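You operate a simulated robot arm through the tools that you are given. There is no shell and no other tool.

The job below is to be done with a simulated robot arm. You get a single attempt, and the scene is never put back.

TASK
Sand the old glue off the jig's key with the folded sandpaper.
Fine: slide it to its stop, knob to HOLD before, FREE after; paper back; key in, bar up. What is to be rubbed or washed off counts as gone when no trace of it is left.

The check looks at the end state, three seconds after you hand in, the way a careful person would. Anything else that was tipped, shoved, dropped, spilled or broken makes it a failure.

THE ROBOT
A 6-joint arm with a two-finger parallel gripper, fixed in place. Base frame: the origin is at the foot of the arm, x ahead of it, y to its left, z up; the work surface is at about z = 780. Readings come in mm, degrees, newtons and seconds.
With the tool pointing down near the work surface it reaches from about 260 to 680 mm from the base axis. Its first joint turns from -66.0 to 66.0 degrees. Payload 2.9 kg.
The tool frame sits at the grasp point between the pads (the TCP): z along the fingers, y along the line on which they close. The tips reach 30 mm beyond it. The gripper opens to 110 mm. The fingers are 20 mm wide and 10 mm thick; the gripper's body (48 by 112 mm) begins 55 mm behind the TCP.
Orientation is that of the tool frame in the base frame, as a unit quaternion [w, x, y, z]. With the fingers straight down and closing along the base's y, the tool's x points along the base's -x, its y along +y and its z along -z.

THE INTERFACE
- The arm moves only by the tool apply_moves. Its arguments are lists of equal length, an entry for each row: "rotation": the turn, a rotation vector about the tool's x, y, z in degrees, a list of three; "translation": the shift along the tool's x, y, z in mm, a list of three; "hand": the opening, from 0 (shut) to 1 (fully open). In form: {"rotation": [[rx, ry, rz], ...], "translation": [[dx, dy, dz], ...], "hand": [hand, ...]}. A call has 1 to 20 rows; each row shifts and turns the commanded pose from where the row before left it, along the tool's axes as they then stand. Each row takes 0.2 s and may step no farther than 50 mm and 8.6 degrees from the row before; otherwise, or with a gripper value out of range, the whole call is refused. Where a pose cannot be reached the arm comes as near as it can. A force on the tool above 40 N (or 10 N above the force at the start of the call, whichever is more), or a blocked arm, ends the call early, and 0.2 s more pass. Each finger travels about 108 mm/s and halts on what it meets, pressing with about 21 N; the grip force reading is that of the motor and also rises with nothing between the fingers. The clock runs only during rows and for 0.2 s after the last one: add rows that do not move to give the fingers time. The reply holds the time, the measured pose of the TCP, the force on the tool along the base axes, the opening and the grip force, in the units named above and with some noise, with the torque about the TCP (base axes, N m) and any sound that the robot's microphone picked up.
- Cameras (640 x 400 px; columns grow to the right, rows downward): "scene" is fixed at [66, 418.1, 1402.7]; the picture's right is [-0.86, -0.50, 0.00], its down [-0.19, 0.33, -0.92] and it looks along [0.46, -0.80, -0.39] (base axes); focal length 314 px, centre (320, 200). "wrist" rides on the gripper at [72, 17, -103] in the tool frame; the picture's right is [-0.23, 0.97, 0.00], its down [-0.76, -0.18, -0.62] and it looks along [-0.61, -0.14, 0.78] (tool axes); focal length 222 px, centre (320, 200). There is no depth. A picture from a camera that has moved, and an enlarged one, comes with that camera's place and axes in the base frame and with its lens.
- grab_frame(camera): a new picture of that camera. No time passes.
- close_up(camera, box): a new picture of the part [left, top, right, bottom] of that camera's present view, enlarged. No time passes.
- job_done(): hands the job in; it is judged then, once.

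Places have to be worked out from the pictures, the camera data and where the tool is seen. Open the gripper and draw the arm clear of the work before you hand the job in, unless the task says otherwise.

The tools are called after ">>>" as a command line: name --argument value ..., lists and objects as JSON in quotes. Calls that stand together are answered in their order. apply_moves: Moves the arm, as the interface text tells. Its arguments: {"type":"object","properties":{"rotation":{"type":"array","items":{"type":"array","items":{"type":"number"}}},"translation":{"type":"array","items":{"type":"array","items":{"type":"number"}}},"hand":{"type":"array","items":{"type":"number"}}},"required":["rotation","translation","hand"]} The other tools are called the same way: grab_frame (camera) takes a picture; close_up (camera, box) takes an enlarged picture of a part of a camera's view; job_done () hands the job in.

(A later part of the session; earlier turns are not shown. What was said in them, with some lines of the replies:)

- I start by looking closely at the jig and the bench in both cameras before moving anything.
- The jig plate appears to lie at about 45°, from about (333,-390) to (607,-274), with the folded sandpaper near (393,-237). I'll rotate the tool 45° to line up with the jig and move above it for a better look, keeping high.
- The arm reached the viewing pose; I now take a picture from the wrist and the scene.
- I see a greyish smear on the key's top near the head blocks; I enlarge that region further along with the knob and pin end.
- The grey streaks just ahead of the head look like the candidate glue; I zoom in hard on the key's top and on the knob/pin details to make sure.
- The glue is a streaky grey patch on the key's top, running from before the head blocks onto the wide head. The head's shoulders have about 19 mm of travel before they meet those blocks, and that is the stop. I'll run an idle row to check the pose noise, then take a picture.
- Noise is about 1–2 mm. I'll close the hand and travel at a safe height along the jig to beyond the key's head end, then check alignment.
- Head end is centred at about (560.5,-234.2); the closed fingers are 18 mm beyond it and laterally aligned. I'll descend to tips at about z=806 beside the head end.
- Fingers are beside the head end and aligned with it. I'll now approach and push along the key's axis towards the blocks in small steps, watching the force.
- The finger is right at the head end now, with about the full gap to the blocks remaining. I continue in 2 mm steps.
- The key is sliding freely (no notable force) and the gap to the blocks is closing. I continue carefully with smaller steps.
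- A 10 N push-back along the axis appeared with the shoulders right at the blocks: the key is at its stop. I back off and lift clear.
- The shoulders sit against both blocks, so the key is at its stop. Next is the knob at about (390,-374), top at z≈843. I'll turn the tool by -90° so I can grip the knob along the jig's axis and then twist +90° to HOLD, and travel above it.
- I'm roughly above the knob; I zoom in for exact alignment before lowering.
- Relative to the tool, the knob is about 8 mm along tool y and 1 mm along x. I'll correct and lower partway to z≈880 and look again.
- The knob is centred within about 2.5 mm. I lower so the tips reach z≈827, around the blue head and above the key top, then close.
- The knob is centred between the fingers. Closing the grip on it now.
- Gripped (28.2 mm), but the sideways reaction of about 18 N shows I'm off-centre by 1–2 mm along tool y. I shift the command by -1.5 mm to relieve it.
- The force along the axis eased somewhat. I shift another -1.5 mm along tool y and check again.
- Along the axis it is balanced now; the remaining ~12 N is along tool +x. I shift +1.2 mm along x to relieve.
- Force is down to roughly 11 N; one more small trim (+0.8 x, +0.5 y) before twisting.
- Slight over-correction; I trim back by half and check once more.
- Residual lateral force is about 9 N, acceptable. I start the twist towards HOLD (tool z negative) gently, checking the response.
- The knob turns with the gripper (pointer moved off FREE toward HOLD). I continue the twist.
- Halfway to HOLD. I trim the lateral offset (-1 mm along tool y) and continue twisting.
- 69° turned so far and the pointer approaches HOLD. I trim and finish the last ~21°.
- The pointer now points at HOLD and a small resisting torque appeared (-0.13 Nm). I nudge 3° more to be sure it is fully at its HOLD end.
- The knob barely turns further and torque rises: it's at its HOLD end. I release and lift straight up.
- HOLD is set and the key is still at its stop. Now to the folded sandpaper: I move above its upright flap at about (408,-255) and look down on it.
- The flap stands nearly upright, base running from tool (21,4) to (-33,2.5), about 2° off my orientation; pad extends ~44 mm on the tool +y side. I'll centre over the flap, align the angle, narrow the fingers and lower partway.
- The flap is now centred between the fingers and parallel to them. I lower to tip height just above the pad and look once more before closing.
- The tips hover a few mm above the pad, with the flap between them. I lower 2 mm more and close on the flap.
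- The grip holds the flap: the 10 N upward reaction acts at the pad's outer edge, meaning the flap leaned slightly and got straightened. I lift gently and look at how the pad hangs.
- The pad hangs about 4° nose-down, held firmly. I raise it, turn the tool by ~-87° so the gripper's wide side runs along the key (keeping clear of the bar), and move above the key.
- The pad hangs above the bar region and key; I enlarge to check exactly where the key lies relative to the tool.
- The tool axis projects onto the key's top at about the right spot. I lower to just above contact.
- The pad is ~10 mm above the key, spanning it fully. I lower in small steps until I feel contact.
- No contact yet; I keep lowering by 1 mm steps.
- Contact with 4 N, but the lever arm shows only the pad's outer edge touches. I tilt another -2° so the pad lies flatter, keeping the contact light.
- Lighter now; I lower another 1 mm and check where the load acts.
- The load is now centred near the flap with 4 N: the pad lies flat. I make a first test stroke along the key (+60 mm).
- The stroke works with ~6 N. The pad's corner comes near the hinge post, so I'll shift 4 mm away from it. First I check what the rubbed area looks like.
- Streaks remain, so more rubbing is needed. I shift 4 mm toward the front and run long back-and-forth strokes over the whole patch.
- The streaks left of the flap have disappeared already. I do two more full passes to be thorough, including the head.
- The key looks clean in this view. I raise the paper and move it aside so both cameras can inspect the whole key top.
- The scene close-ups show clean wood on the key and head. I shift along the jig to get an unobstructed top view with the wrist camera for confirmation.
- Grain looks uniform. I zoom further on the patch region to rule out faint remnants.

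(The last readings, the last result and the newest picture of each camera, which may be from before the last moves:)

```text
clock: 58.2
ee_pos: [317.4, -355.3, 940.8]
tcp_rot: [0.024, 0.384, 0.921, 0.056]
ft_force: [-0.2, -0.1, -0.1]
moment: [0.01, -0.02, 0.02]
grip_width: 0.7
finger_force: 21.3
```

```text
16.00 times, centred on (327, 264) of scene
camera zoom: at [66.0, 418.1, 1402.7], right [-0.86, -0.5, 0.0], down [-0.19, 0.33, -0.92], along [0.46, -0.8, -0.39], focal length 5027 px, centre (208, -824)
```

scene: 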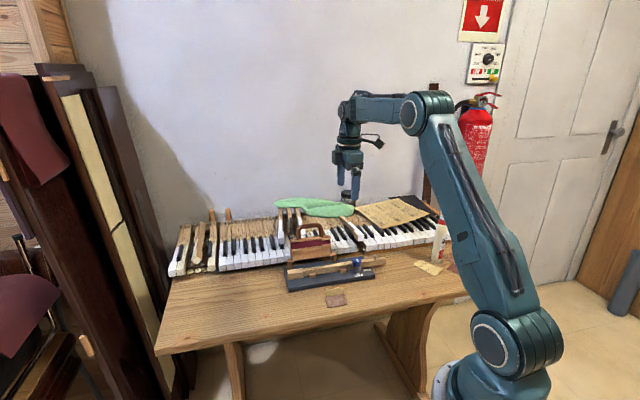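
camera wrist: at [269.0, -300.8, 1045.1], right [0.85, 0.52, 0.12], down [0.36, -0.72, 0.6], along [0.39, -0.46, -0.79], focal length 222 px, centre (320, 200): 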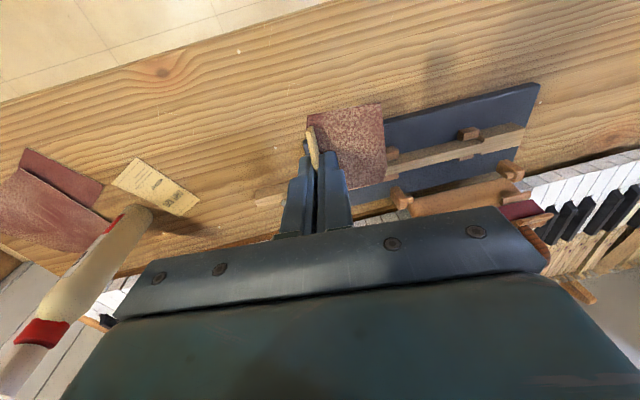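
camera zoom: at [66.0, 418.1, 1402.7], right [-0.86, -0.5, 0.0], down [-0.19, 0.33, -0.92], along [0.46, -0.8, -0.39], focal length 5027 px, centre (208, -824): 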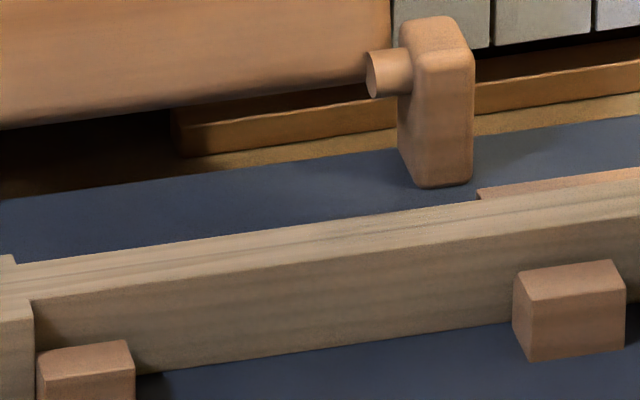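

I see only natural grain now, but since no trace may remain I'll do one more complete pass, extended at both ends. First I retrace to just above the key.

>>> apply_moves --rotation '[[0, 0, 0], [0, 0, 0], [0, 0, 0], [0, 0, 0], [0, 0, 0], [0, 0, 0]]' --translation '[[0, 44.7, 5.5], [0, 44.7, 5.5], [-40, 0, 10], [-40, 0, 20], [0, 0, 35], [0, 0, 0]]' --hand '[0, 0, 0, 0, 0, 0]'

>>> apply_moves --rotation '[[0, 0, 0], [0, 0, 0], [0, 0, 0], [0, 0, 0]]' --translation '[[0, 2, 15], [0, 1, 8], [0, 0, 0], [0, 0, 0]]' --hand '[0, 0, 0, 0]'

```text
clock: 59.6
ee_pos: [448.8, -342.1, 875.8]
tcp_rot: [0.023, 0.385, 0.921, 0.056]
ft_force: [0.6, -0.3, -0.4]
moment: [0.0, -0.01, 0.0]
grip_width: 0.9
finger_force: 20.9
```

```text
clock: 60.6
ee_pos: [453.2, -340.3, 854.0]
tcp_rot: [0.024, 0.384, 0.921, 0.057]
ft_force: [-0.1, -1.1, 2.9]
moment: [0.01, -0.07, 0.01]
grip_width: 0.8
finger_force: 21.2
```

Contact at 2.9 N. I press slightly more (0.6 mm) and run the full-length strokes again.

>>> apply_moves --rotation '[[0, 0, 0], [0, 0, 0], [0, 0, 0], [0, 0, 0], [0, 0, 0], [0, 0, 0], [0, 0, 0], [0, 0, 0], [0, 0, 0], [0, 0, 0], [0, 0, 0], [0, 0, 0], [0, 0, 0], [0, 0, 0]]' --translation '[[0, -0.1, 0.6], [0, -8, -0.96], [0, -8, -0.96], [0, 8, 0.96], [0, 8, 0.96], [0, 9.925, 1.19], [0, 9.925, 1.19], [0, 9.925, 1.19], [0, 9.925, 1.19], [0, 9.925, 1.19], [0, 9.925, 1.19], [0, 9.925, 1.19], [0, 9.925, 1.19], [0, 9.925, 1.19]]' --hand '[0, 0, 0, 0, 0, 0, 0, 0, 0, 0, 0, 0, 0, 0]'

>>> apply_moves --rotation '[[0, 1, 0], [0, 0, 0], [0, 0, 0], [0, 0, 0], [0, 0, 0], [0, 0, 0], [0, 0, 0], [0, 0, 0], [0, 0, 0], [0, 0, 0], [0, -2, 0], [0, 0, 0], [0, 0, 0], [0, 0, 0], [0, 0, 0], [0, 0, 0], [0, 0, 0], [0, 0, 0], [0, 0, 0], [0, 0, 0]]' --translation '[[0, 0, 0], [0, -9.925, -1.19], [0, -9.925, -1.19], [0, -9.925, -1.19], [0, -9.925, -1.19], [0, -9.925, -1.19], [0, -9.925, -1.19], [0, -9.925, -1.19], [0, -9.925, -1.19], [0, -9.925, -1.19], [0, 0, 0], [0, 9.925, 1.19], [0, 9.925, 1.19], [0, 9.925, 1.19], [0, 9.925, 1.19], [0, 9.925, 1.19], [0, 9.925, 1.19], [0, 9.925, 1.19], [0, 9.925, 1.19], [0, 9.925, 1.19]]' --hand '[0, 0, 0, 0, 0, 0, 0, 0, 0, 0, 0, 0, 0, 0, 0, 0, 0, 0, 0, 0]'

>>> apply_moves --rotation '[[0, 1, 0], [0, 0, 0], [0, 0, 0], [0, 0, 0], [0, 0, 0], [0, 0, 0], [0, 0, 0], [0, 0, 0], [0, 0, 0], [0, 0, 0], [0, 0, 0], [0, 0, 0], [0, 0, 0]]' --translation '[[0, 0, 0], [0, -9.925, -1.19], [0, -9.925, -1.19], [0, -9.925, -1.19], [0, -9.925, -1.19], [0, -9.925, -1.19], [0, -9.925, -1.19], [0, -9.925, -1.19], [0, -9.925, -1.19], [0, -9.925, -1.19], [0, -1, -8], [0, -2, -15], [0, 0, 0]]' --hand '[0, 0, 0, 0, 0, 0, 0, 0, 0, 0, 0, 0, 0]'

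>>> close_up --camera "scene" --box '[280, 235, 380, 295]'

```text
clock: 63.6
ee_pos: [515.9, -274.0, 852.1]
tcp_rot: [0.023, 0.383, 0.922, 0.056]
ft_force: [-0.8, -1.1, 5.6]
moment: [-0.02, -0.06, -0.04]
grip_width: 0.8
finger_force: 21.0
```

```text
clock: 67.8
ee_pos: [515.9, -275.9, 853.3]
tcp_rot: [0.031, 0.385, 0.921, 0.053]
ft_force: [-1.7, -1.0, 5.4]
moment: [0.12, -0.04, -0.02]
grip_width: 0.9
finger_force: 20.7
```

```text
clock: 70.6
ee_pos: [447.0, -344.2, 876.2]
tcp_rot: [0.023, 0.383, 0.922, 0.057]
ft_force: [-0.5, -0.3, -0.7]
moment: [-0.01, -0.05, 0.0]
grip_width: 0.8
finger_force: 21.3
```

```text
6.40 times, centred on (330, 265) of scene
camera zoom: at [66.0, 418.1, 1402.7], right [-0.86, -0.5, 0.0], down [-0.19, 0.33, -0.92], along [0.46, -0.8, -0.39], focal length 2011 px, centre (256, -216)
```

zoom: 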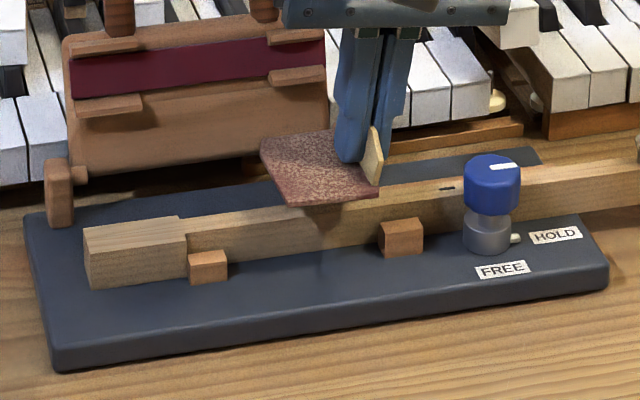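

The key top is clean, still at its stop with HOLD set. Now I bring the paper back: untilt, lift, move to the front of the jig, rotate back to the original orientation and hover above its original spot.

>>> apply_moves --rotation '[[7, 0, 0], [0, 0, 0], [0, 0, 0], [0, 0, 0], [0, 0, 0], [0, 0, -8], [0, 0, -8], [0, 0, -8], [0, 0, -8], [0, 0, -8], [0, 0, -8], [0, 0, -8], [0, 0, -8], [0, 0, -8], [0, 0, -8], [0, 0, -7.3], [0, 0, 0], [0, 0, 0]]' --translation '[[0, 0, 0], [0, 0, -35], [0, 0, -25], [46, 0, 0], [46, 0, 0], [0, 0, 0], [0, 0, 0], [0, 0, 0], [0, 0, 0], [0, 0, 0], [0, 0, 0], [0, 0, 0], [0, 0, 0], [0, 0, 0], [0, 0, 0], [0, 0, 0], [-39.4, 1.2, 0], [0, 0, 0]]' --hand '[0, 0, 0, 0, 0, 0, 0, 0, 0, 0, 0, 0, 0, 0, 0, 0, 0, 0]'

>>> apply_moves --rotation '[[0, 0, 0]]' --translation '[[0, 0, 0]]' --hand '[0]'

>>> grab_frame --camera "wrist"

```text
clock: 74.4
ee_pos: [411.6, -249.7, 934.1]
tcp_rot: [-0.001, -0.358, 0.934, 0.001]
ft_force: [0.0, 0.5, 0.9]
moment: [0.0, -0.01, 0.0]
grip_width: 0.8
finger_force: 21.2
```

```text
clock: 74.8
ee_pos: [411.2, -251.1, 933.9]
tcp_rot: [0.0, -0.358, 0.934, 0.0]
ft_force: [-0.4, -0.5, 0.2]
moment: [-0.02, -0.01, 0.01]
grip_width: 0.8
finger_force: 21.4
```

```text
taken
camera wrist: at [346.4, -286.7, 1038.9], right [-0.48, 0.88, 0.0], down [0.68, 0.38, 0.62], along [0.55, 0.3, -0.78], focal length 222 px, centre (320, 200)
```

wrist: 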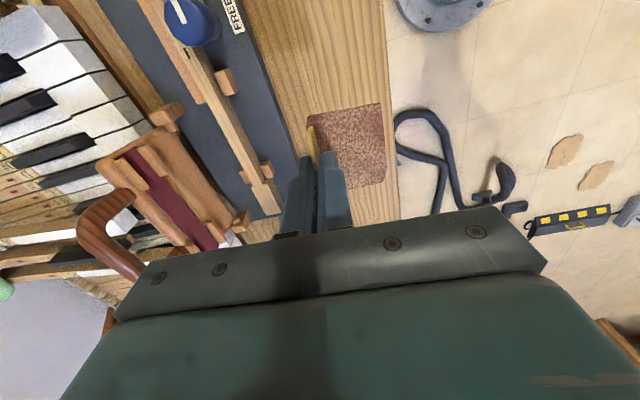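

The paper is above its original place at its original orientation. I tilt -7° so the pad is level, then lower to near the table.

>>> apply_moves --rotation '[[-7, 0, 0], [0, 0, 0], [0, 0, 0], [0, 0, 0], [0, 0, 0]]' --translation '[[0, 0, 0], [0, -4.39, 35.7], [0, -4.39, 35.7], [0, -4.0, 32.8], [0, 0, 0]]' --hand '[0, 0, 0, 0, 0]'

>>> close_up --camera "scene" --box '[305, 255, 365, 310]'

```text
clock: 76.0
ee_pos: [414.0, -250.1, 831.1]
tcp_rot: [-0.021, -0.358, 0.932, 0.058]
ft_force: [0.6, -0.4, 0.7]
moment: [0.04, 0.0, -0.02]
grip_width: 0.6
finger_force: 21.1
```

```text
7.27 times, centred on (335, 282) of scene
camera zoom: at [66.0, 418.1, 1402.7], right [-0.86, -0.5, 0.0], down [-0.19, 0.33, -0.92], along [0.46, -0.8, -0.39], focal length 2285 px, centre (211, -400)
```

zoom: 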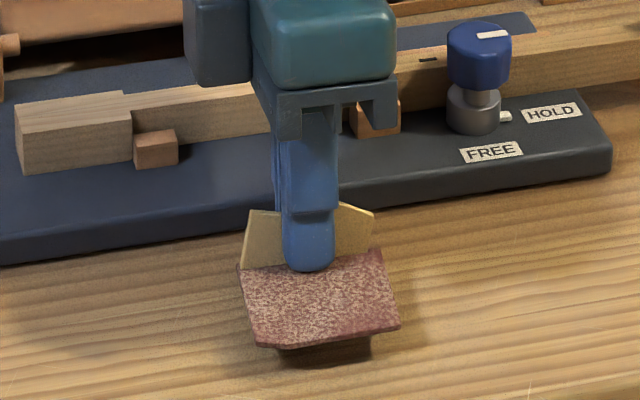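

About 17 mm above the table. I keep lowering, then step gently to contact.

>>> apply_moves --rotation '[[0, 0, 0], [0, 0, 0], [0, 0, 0], [0, 0, 0]]' --translation '[[0, -1.2, 10], [0, -0.36, 3], [0, -0.12, 1], [0, 0, 0]]' --hand '[0, 0, 0, 0]'

```text
clock: 77.0
ee_pos: [412.0, -249.9, 817.0]
tcp_rot: [-0.022, -0.358, 0.932, 0.057]
ft_force: [0.1, -0.2, -0.7]
moment: [0.02, -0.01, 0.01]
grip_width: 0.7
finger_force: 21.1
```

>>> apply_moves --rotation '[[0, 0, 0], [0, 0, 0], [0, 0, 0], [0, 0, 0]]' --translation '[[0, -0.12, 1], [0, -0.12, 1], [0, -0.12, 1], [0, 0, 0]]' --hand '[0, 0, 0, 0]'

>>> close_up --camera "scene" --box '[305, 255, 365, 310]'

```text
clock: 78.0
ee_pos: [411.7, -250.6, 812.6]
tcp_rot: [-0.022, -0.357, 0.932, 0.056]
ft_force: [-0.8, -2.1, 6.3]
moment: [0.04, 0.1, -0.01]
grip_width: 0.8
finger_force: 20.8
```

```text
7.27 times, centred on (335, 282) of scene
camera zoom: at [65.9, 418.2, 1402.7], right [-0.86, -0.5, 0.0], down [-0.19, 0.33, -0.92], along [0.46, -0.8, -0.39], focal length 2285 px, centre (211, -400)
```

zoom: 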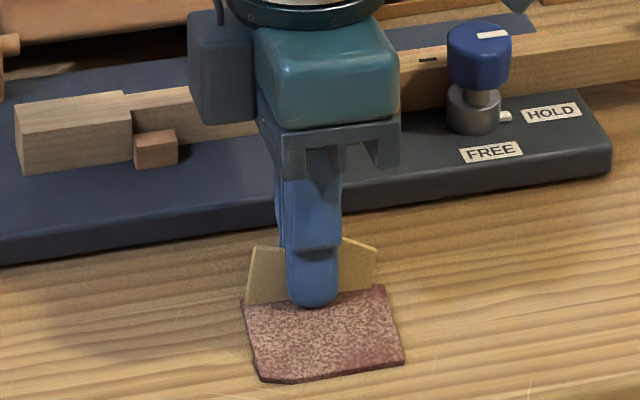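

The pad sits flat at essentially its original outline (within ~2 mm). I relieve the pressure slightly, open just a little, and withdraw along the flap's direction.

>>> apply_moves --rotation '[[0, 0, 0], [0, 0, 0], [0, 0, 0], [0, 0, 0]]' --translation '[[0, 0.1, -0.8], [0, 0, 0], [0, 0, 0], [0, 0, 0]]' --hand '[0, 0.06, 0.1, 0.1]'

>>> close_up --camera "wrist" --box '[220, 80, 420, 205]'

```text
clock: 79.0
ee_pos: [412.4, -250.9, 813.1]
tcp_rot: [-0.022, -0.358, 0.932, 0.058]
ft_force: [-0.2, -0.1, 0.8]
moment: [-0.01, -0.02, 0.01]
grip_width: 10.9
finger_force: 0.0
```

```text
3.20 times, centred on (320, 142) of wrist
camera zoom: at [355.2, -295.3, 918.7], right [-0.48, 0.87, 0.12], down [0.73, 0.32, 0.6], along [0.48, 0.37, -0.79], focal length 711 px, centre (320, 384)
```

zoom: 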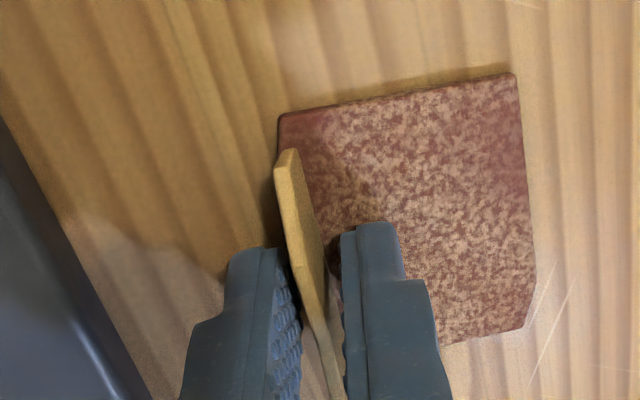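

Released cleanly; the flap stands free. I withdraw along the tool axis.

>>> apply_moves --rotation '[[0, 0, 0], [0, 0, 0], [0, 0, 0], [0, 0, 0], [7, 0, 0], [0, 0, 0]]' --translation '[[0, 0, -10], [0, 0, -25], [0, 0, -40], [0, 0, -45], [0, 0, 0], [0, 0, 0]]' --hand '[0.1, 0.1, 0.1, 0.1, 0.3, 0.5]'

>>> close_up --camera "scene" --box '[280, 240, 400, 315]'

>>> close_up --camera "scene" --box '[310, 270, 360, 315]'

>>> grab_frame --camera "wrist"

```text
clock: 80.4
ee_pos: [420.6, -261.4, 933.4]
tcp_rot: [0.001, -0.359, 0.934, -0.001]
ft_force: [-0.5, 0.7, 0.1]
moment: [0.01, 0.04, 0.0]
grip_width: 54.9
finger_force: 0.1
```

```text
5.33 times, centred on (340, 278) of scene
camera zoom: at [66.0, 418.1, 1402.7], right [-0.86, -0.5, 0.0], down [-0.19, 0.33, -0.92], along [0.46, -0.8, -0.39], focal length 1676 px, centre (213, -213)
```

zoom: 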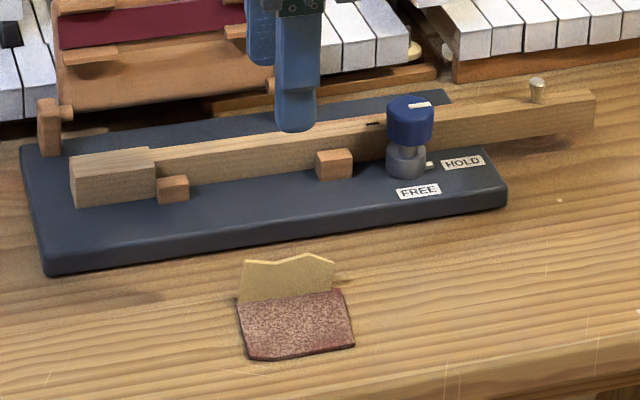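

```text
8.89 times, centred on (335, 292) of scene
camera zoom: at [66.0, 418.1, 1402.7], right [-0.86, -0.5, 0.0], down [-0.19, 0.33, -0.92], along [0.46, -0.8, -0.39], focal length 2793 px, centre (187, -622)
```

zoom: 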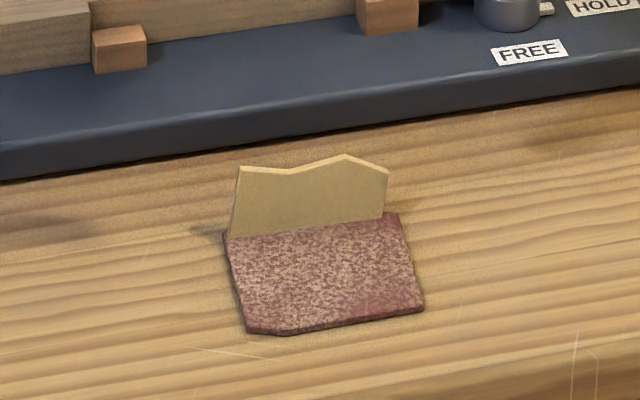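

```text
taken
camera wrist: at [356.7, -296.1, 1036.8], right [-0.48, 0.88, 0.0], down [0.68, 0.38, 0.62], along [0.55, 0.3, -0.78], focal length 222 px, centre (320, 200)
```

wrist: 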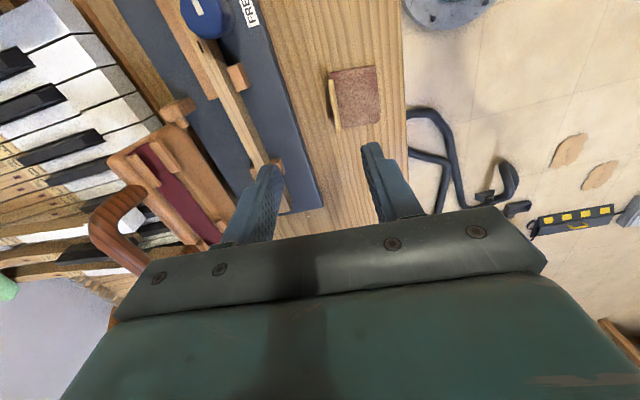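

The paper is back within about 2 mm of where it stood and the jig hasn't moved. Now I go back above the knob to turn it to FREE.

>>> apply_moves --rotation '[[0, 0, 0], [0, 0, 0], [0, 0, 0], [0, 0, -6], [0, 0, 0]]' --translation '[[31.8, -19.8, 0], [31.8, -19.8, 0], [31.8, -19.8, 0], [0, 0, 0], [0, 0, 30]]' --hand '[0.6, 0.6, 0.6, 0.6, 0.6]'

>>> close_up --camera "wrist" --box '[220, 60, 420, 185]'

>>> close_up --camera "scene" --box '[320, 215, 400, 285]'

```text
clock: 81.6
ee_pos: [389.0, -371.9, 901.8]
tcp_rot: [0.0, -0.407, 0.913, 0.001]
ft_force: [-0.1, 0.0, 0.2]
moment: [0.02, 0.02, -0.01]
grip_width: 65.9
finger_force: 0.0
```

```text
3.20 times, centred on (320, 122) of wrist
camera zoom: at [326.8, -413.1, 1005.3], right [-0.57, 0.82, 0.0], down [0.64, 0.45, 0.62], along [0.51, 0.36, -0.78], focal length 711 px, centre (320, 448)
```

zoom: 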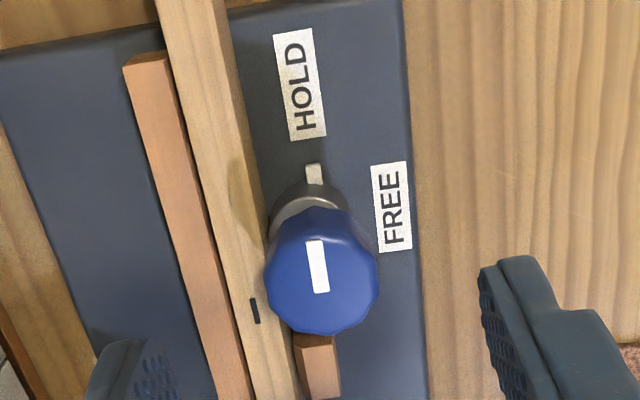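

```text
5.71 times, centred on (360, 250) of scene
camera zoom: at [66.0, 418.1, 1402.7], right [-0.86, -0.5, 0.0], down [-0.19, 0.33, -0.92], along [0.46, -0.8, -0.39], focal length 1796 px, centre (91, -86)
```

zoom: 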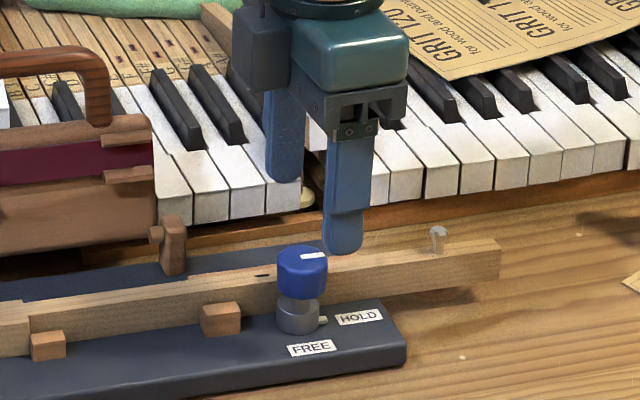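

The knob is nearly centred. I apply a small correction, lower to grip height and close.

>>> apply_moves --rotation '[[0, 0, 0], [0, 0, 0], [0, 0, 0], [0, 0, 0], [0, 0, 0], [0, 0, 0], [0, 0, 0]]' --translation '[[-1.4, -0.3, 0], [0, 0, 25], [0, 0, 18.5], [0, 0, 0], [0, 0, 0], [0, 0, 0], [0, 0, 0]]' --hand '[0.6, 0.6, 0.6, 0.6, 0.3, 0.1, 0.1]'

>>> close_up --camera "wrist" --box '[220, 80, 420, 205]'

```text
clock: 83.2
ee_pos: [390.4, -369.9, 859.9]
tcp_rot: [0.0, -0.406, 0.914, 0.001]
ft_force: [0.9, -1.1, 0.1]
moment: [-0.03, -0.03, -0.01]
grip_width: 28.2
finger_force: 20.9
```

```text
3.20 times, centred on (320, 142) of wrist
camera zoom: at [329.3, -410.8, 963.6], right [-0.57, 0.82, 0.0], down [0.64, 0.45, 0.62], along [0.51, 0.36, -0.78], focal length 711 px, centre (320, 384)
```

zoom: 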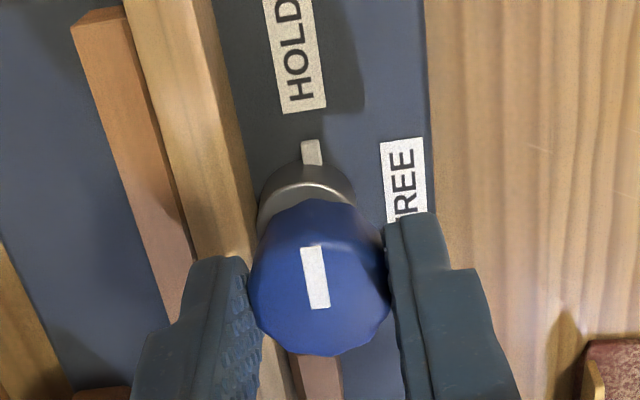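

Gripped with almost no side load. I shift 1.2 mm along x to centre on the axis and begin the twist back towards FREE.

>>> apply_moves --rotation '[[0, 0, 0], [0, 0, 5], [0, 0, 6], [0, 0, 6], [0, 0, 6], [0, 0, 0]]' --translation '[[1.2, 0, 0], [0, 0, 0], [0, 0, 0], [0, 0, 0], [0, 0, 0], [0, 0, 0]]' --hand '[0.1, 0.1, 0.1, 0.1, 0.1, 0.1]'

>>> close_up --camera "wrist" --box '[220, 80, 420, 205]'

```text
clock: 84.6
ee_pos: [389.6, -368.6, 860.0]
tcp_rot: [0.0, -0.216, 0.976, 0.0]
ft_force: [3.4, 4.2, 0.7]
moment: [0.06, -0.1, 0.01]
grip_width: 28.1
finger_force: 20.7
```

```text
3.20 times, centred on (320, 142) of wrist
camera zoom: at [317.4, -383.2, 963.6], right [-0.2, 0.98, 0.0], down [0.77, 0.16, 0.62], along [0.61, 0.13, -0.78], focal length 711 px, centre (320, 384)
```

zoom: 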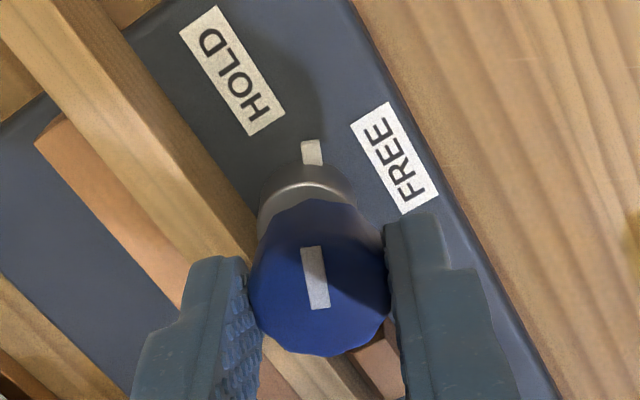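

The knob turns with the gripper and side load is small. I continue toward FREE.

>>> apply_moves --rotation '[[0, 0, 6], [0, 0, 6], [0, 0, 6], [0, 0, 6], [0, 0, 6], [0, 0, 6], [0, 0, 6], [0, 0, 0]]' --translation '[[0, 0.4, 0], [0, 0, 0], [0, 0, 0], [0, 0, 0], [0, 0, 0], [0, 0, 0], [0, 0, 0], [0, 0, 0]]' --hand '[0.1, 0.1, 0.1, 0.1, 0.1, 0.1, 0.1, 0.1]'

>>> close_up --camera "wrist" --box '[220, 80, 420, 205]'

```text
clock: 86.4
ee_pos: [390.8, -367.7, 860.3]
tcp_rot: [0.002, 0.148, 0.989, 0.0]
ft_force: [19.9, 1.0, 1.8]
moment: [0.02, -0.3, -0.01]
grip_width: 28.3
finger_force: 21.0
```

```text
3.20 times, centred on (320, 142) of wrist
camera zoom: at [325.3, -330.4, 963.3], right [0.5, 0.87, 0.0], down [0.67, -0.39, 0.63], along [0.54, -0.31, -0.78], focal length 711 px, centre (320, 384)
```

zoom: 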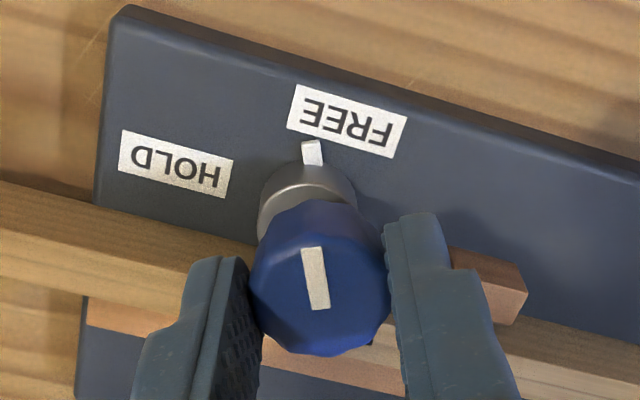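

Side load has built to ~20 N; I relieve it (tool -x 1.3, +y 0.4) and finish the turn.

>>> apply_moves --rotation '[[0, 0, 0], [0, 0, 0], [0, 0, 6], [0, 0, 6], [0, 0, 6], [0, 0, 0]]' --translation '[[-0.7, 0.4, 0], [-0.6, 0, 0], [0, 0, 0], [0, 0, 0], [0, 0, 0], [0, 0, 0]]' --hand '[0.1, 0.1, 0.1, 0.1, 0.1, 0.1]'

>>> close_up --camera "wrist" --box '[220, 80, 420, 205]'

```text
clock: 87.8
ee_pos: [391.4, -368.0, 860.3]
tcp_rot: [-0.002, 0.301, 0.954, 0.0]
ft_force: [5.7, 13.0, 10.7]
moment: [0.42, 0.1, -0.01]
grip_width: 27.8
finger_force: 21.3
```

```text
3.20 times, centred on (320, 142) of wrist
camera zoom: at [340.5, -312.4, 963.7], right [0.74, 0.67, 0.0], down [0.52, -0.58, 0.62], along [0.41, -0.46, -0.78], focal length 711 px, centre (320, 384)
```

zoom: 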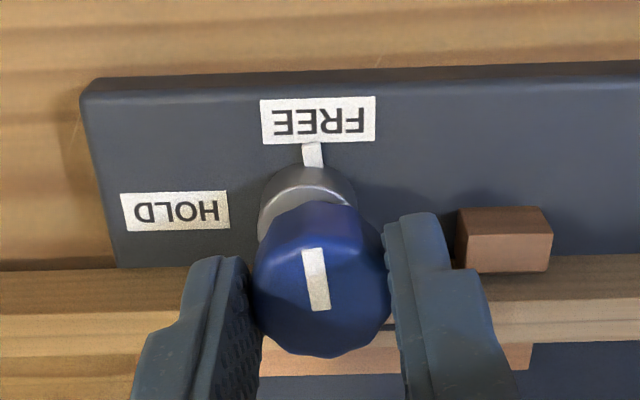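

Pointer is nearly at FREE (θ≈-35°). I relieve the side and vertical load and turn the last ~12°.

>>> apply_moves --rotation '[[0, 0, 0], [0, 0, 4], [0, 0, 4], [0, 0, 3], [0, 0, 0]]' --translation '[[0, 0.8, -0.5], [0, 0, 0], [0, 0, 0], [0, 0, 0], [0, 0, 0]]' --hand '[0.1, 0.1, 0.1, 0.1, 0.1]'

>>> close_up --camera "wrist" --box '[220, 80, 420, 205]'

>>> close_up --camera "scene" --box '[330, 235, 390, 290]'

```text
clock: 89.0
ee_pos: [391.1, -368.3, 859.6]
tcp_rot: [-0.001, 0.393, 0.92, -0.001]
ft_force: [-4.3, 2.5, 0.2]
moment: [-0.16, -0.09, 0.16]
grip_width: 28.3
finger_force: 20.7
```

```text
3.20 times, centred on (320, 142) of wrist
camera zoom: at [353.0, -304.2, 963.6], right [0.86, 0.51, 0.0], down [0.4, -0.67, 0.62], along [0.32, -0.54, -0.78], focal length 711 px, centre (320, 384)
```

zoom: 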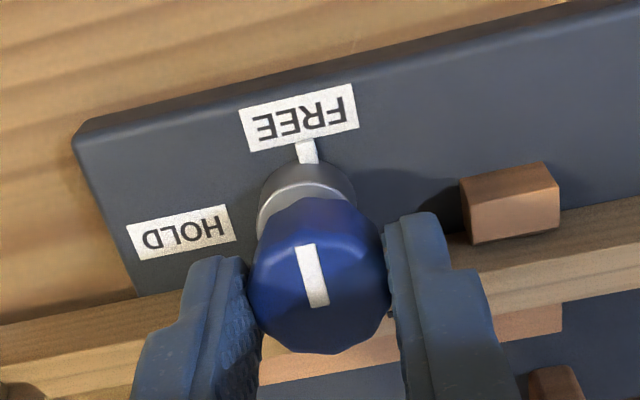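

```text
7.27 times, centred on (360, 262) of scene
camera zoom: at [65.9, 418.2, 1402.7], right [-0.86, -0.5, 0.0], down [-0.19, 0.33, -0.92], along [0.46, -0.8, -0.39], focal length 2285 px, centre (29, -254)
```

zoom: 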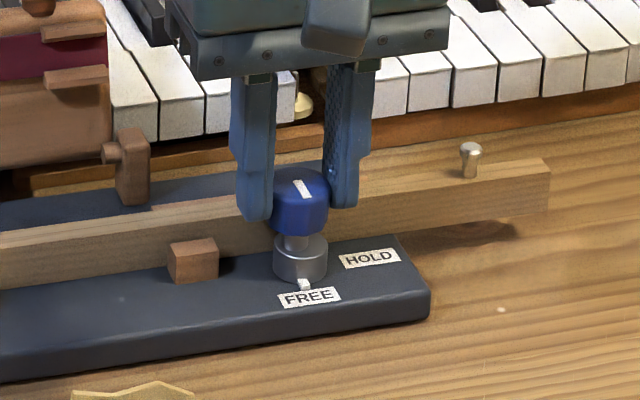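

Torque of +0.16 Nm shows the knob is against its FREE end, and the pointer points at FREE. I release and lift.

>>> apply_moves --rotation '[[0, 0, 0], [0, 0, 0], [0, 0, 0], [0, 0, 0], [0, 0, 0], [0, 0, 0]]' --translation '[[0, 0, 0], [0, 0, 0], [0, 0, -30], [0, 0, -40], [0, 0, -45], [0, 0, 0]]' --hand '[0.4, 0.5, 0.5, 0.5, 0.5, 0.5]'

>>> close_up --camera "scene" --box '[280, 235, 400, 310]'

>>> grab_frame --camera "wrist"

>>> grab_frame --camera "scene"

```text
clock: 90.4
ee_pos: [392.8, -366.4, 976.4]
tcp_rot: [0.0, 0.39, 0.921, 0.0]
ft_force: [-0.2, 0.3, -0.7]
moment: [0.0, -0.03, 0.01]
grip_width: 54.9
finger_force: 0.0
```

```text
5.33 times, centred on (340, 272) of scene
camera zoom: at [66.0, 418.1, 1402.7], right [-0.86, -0.5, 0.0], down [-0.19, 0.33, -0.92], along [0.46, -0.8, -0.39], focal length 1676 px, centre (213, -187)
```

zoom: 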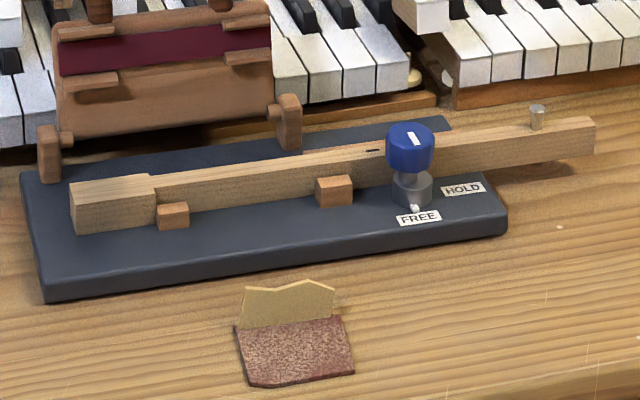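

```text
taken
camera wrist: at [353.6, -301.9, 1079.9], right [0.86, 0.51, 0.0], down [0.4, -0.67, 0.62], along [0.32, -0.53, -0.78], focal length 222 px, centre (320, 200)
```

wrist: 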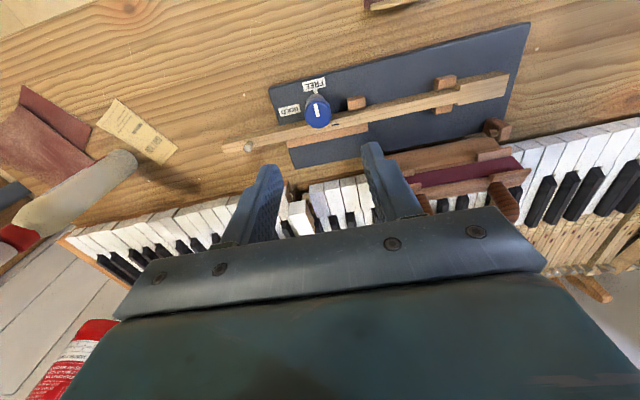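

```text
taken
```

scene: 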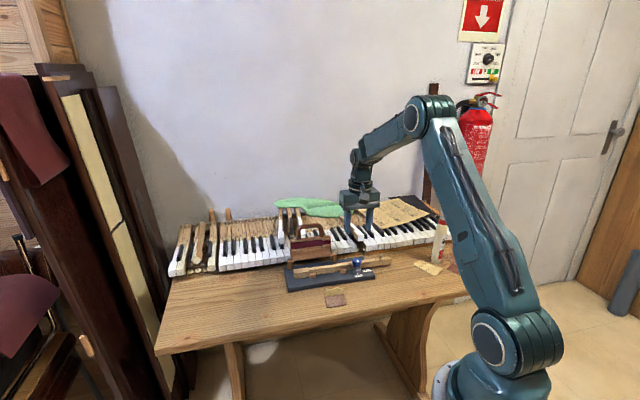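

Knob at FREE, paper back, bar up, key clean. I zoom in to verify that the key's shoulders still touch the stop blocks and that the key top is clean from the wrist side too.

>>> close_up --camera "wrist" --box '[410, 60, 530, 130]'

>>> close_up --camera "wrist" --box '[320, 80, 440, 150]'

>>> close_up --camera "scene" --box '[288, 258, 318, 278]'

>>> close_up --camera "scene" --box '[270, 200, 350, 270]'

```text
5.33 times, centred on (470, 95) of wrist
camera zoom: at [353.6, -301.9, 1079.9], right [0.86, 0.51, 0.0], down [0.4, -0.67, 0.62], along [0.32, -0.53, -0.78], focal length 1185 px, centre (-480, 760)
```

zoom: 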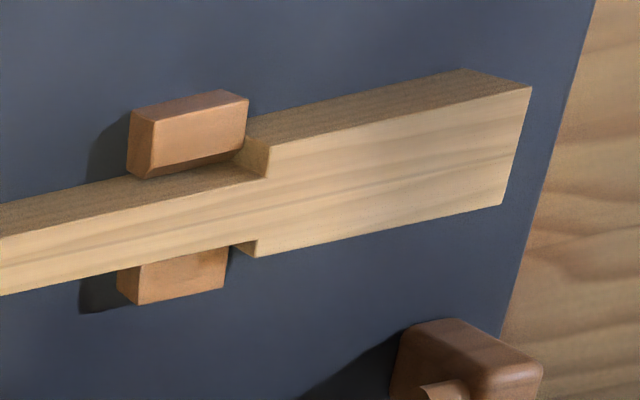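

```text
5.33 times, centred on (380, 115) of wrist
camera zoom: at [353.6, -301.9, 1079.9], right [0.86, 0.51, 0.0], down [0.4, -0.67, 0.62], along [0.32, -0.53, -0.78], focal length 1185 px, centre (0, 653)
```

zoom: 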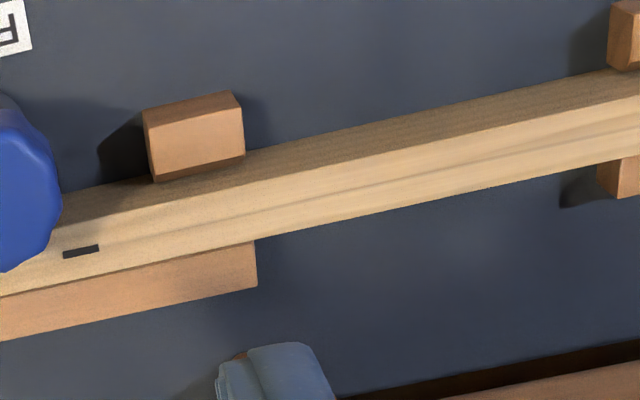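

```text
16.00 times, centred on (303, 268) of scene
camera zoom: at [66.0, 418.1, 1402.7], right [-0.86, -0.5, 0.0], down [-0.19, 0.33, -0.92], along [0.46, -0.8, -0.39], focal length 5027 px, centre (592, -888)
```

zoom: 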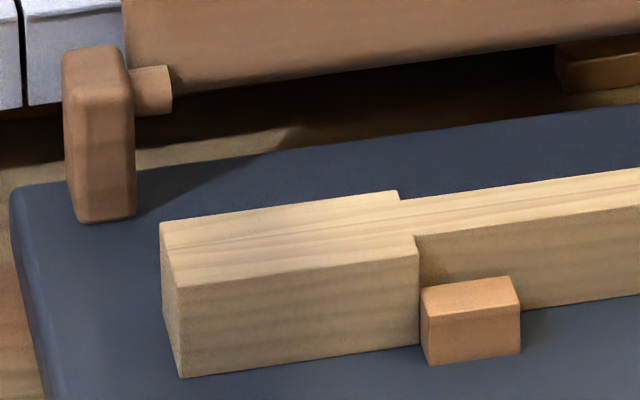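

```text
5.71 times, centred on (310, 235) of scene
camera zoom: at [66.0, 418.1, 1402.7], right [-0.86, -0.5, 0.0], down [-0.19, 0.33, -0.92], along [0.46, -0.8, -0.39], focal length 1796 px, centre (377, 0)
```

zoom: 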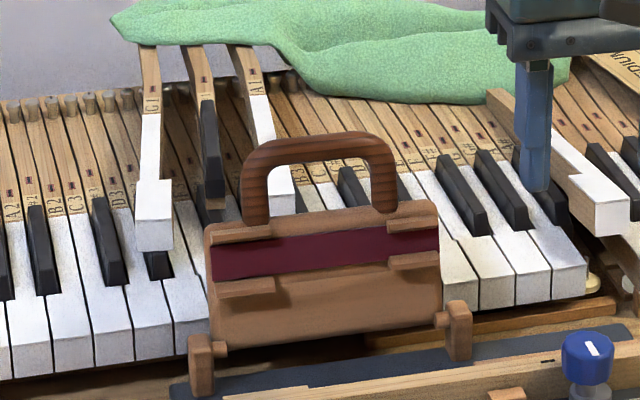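

Everything is as required: key clean and at its stop in the jig, knob at FREE, paper back, bar up. I open the gripper and draw the arm clear towards its start position.

>>> apply_moves --rotation '[[0, 0, 0], [0, 0, 0], [0, 0, 0], [0, 0, 0], [0, 0, 0], [0, 0, 0], [0, 0, 0], [0, 0, 0], [0, 0, 0]]' --translation '[[0, 0, -45], [22.6, 33, -17], [22.6, 33, -17], [22.6, 33, -17], [22.6, 33, -17], [22.6, 33, -17], [22.6, 33, -17], [22.6, 33, -17], [0, 0, 0]]' --hand '[0.5, 0.5, 0.5, 0.7, 1, 1, 1, 1, 1]'

>>> grab_frame --camera "scene"

>>> close_up --camera "scene" --box '[260, 190, 480, 320]'

```text
clock: 92.4
ee_pos: [446.9, -93.3, 1139.0]
tcp_rot: [0.0, 0.39, 0.921, 0.0]
ft_force: [-0.2, 0.5, 0.0]
moment: [-0.03, 0.03, -0.02]
grip_width: 110.3
finger_force: 0.1
```

```text
taken
```

scene: 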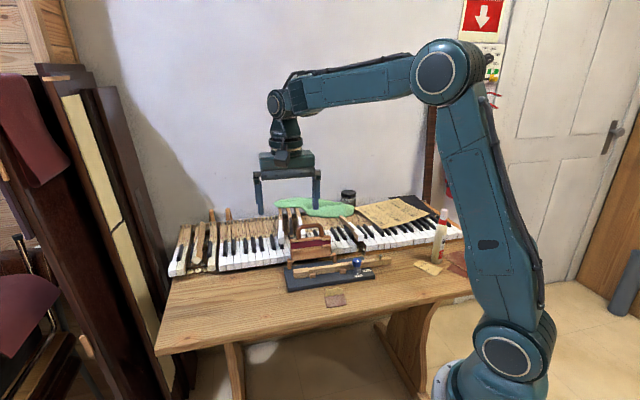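

```text
2.91 times, centred on (370, 255) of scene
camera zoom: at [66.0, 418.2, 1402.7], right [-0.86, -0.5, 0.0], down [-0.19, 0.33, -0.92], along [0.46, -0.8, -0.39], focal length 914 px, centre (174, 40)
```

zoom: 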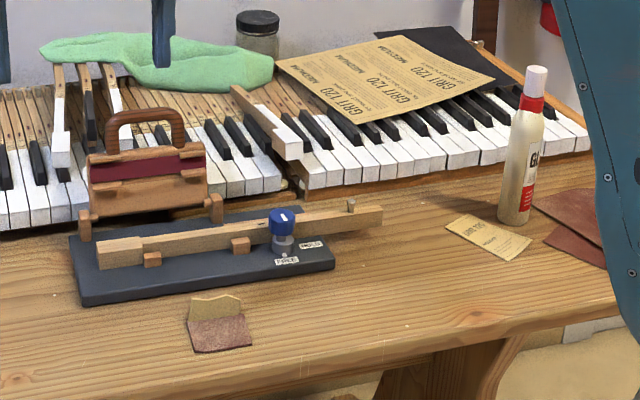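

The final picture matches the start apart from the clean key resting at its stop. The arm is clear, the gripper is open, the knob is at FREE, the paper is back and the bar is up. I hand the job in.

>>> job_done

```text
The job is handed in.
```

The old glue is sanded off the jig's key, and the close-ups from both cameras show only wood grain on its top.

- **Key:** I slid it about 16 mm until its shoulders met the stop blocks, and it is still there. I took "key in" to mean left in the jig at its stop, so I did not slide it back to where it started. If you meant its starting position, that step is not done.
- **Knob:** I turned it to HOLD before sanding and back to FREE afterwards. It was against its end stop each time.
- **Sandpaper:** It is back in its original spot and orientation, within about 2 mm.
- **Bar:** It stayed up and was not touched.

Nothing else on the bench looks moved in the final picture. The gripper is open and the arm is drawn clear.
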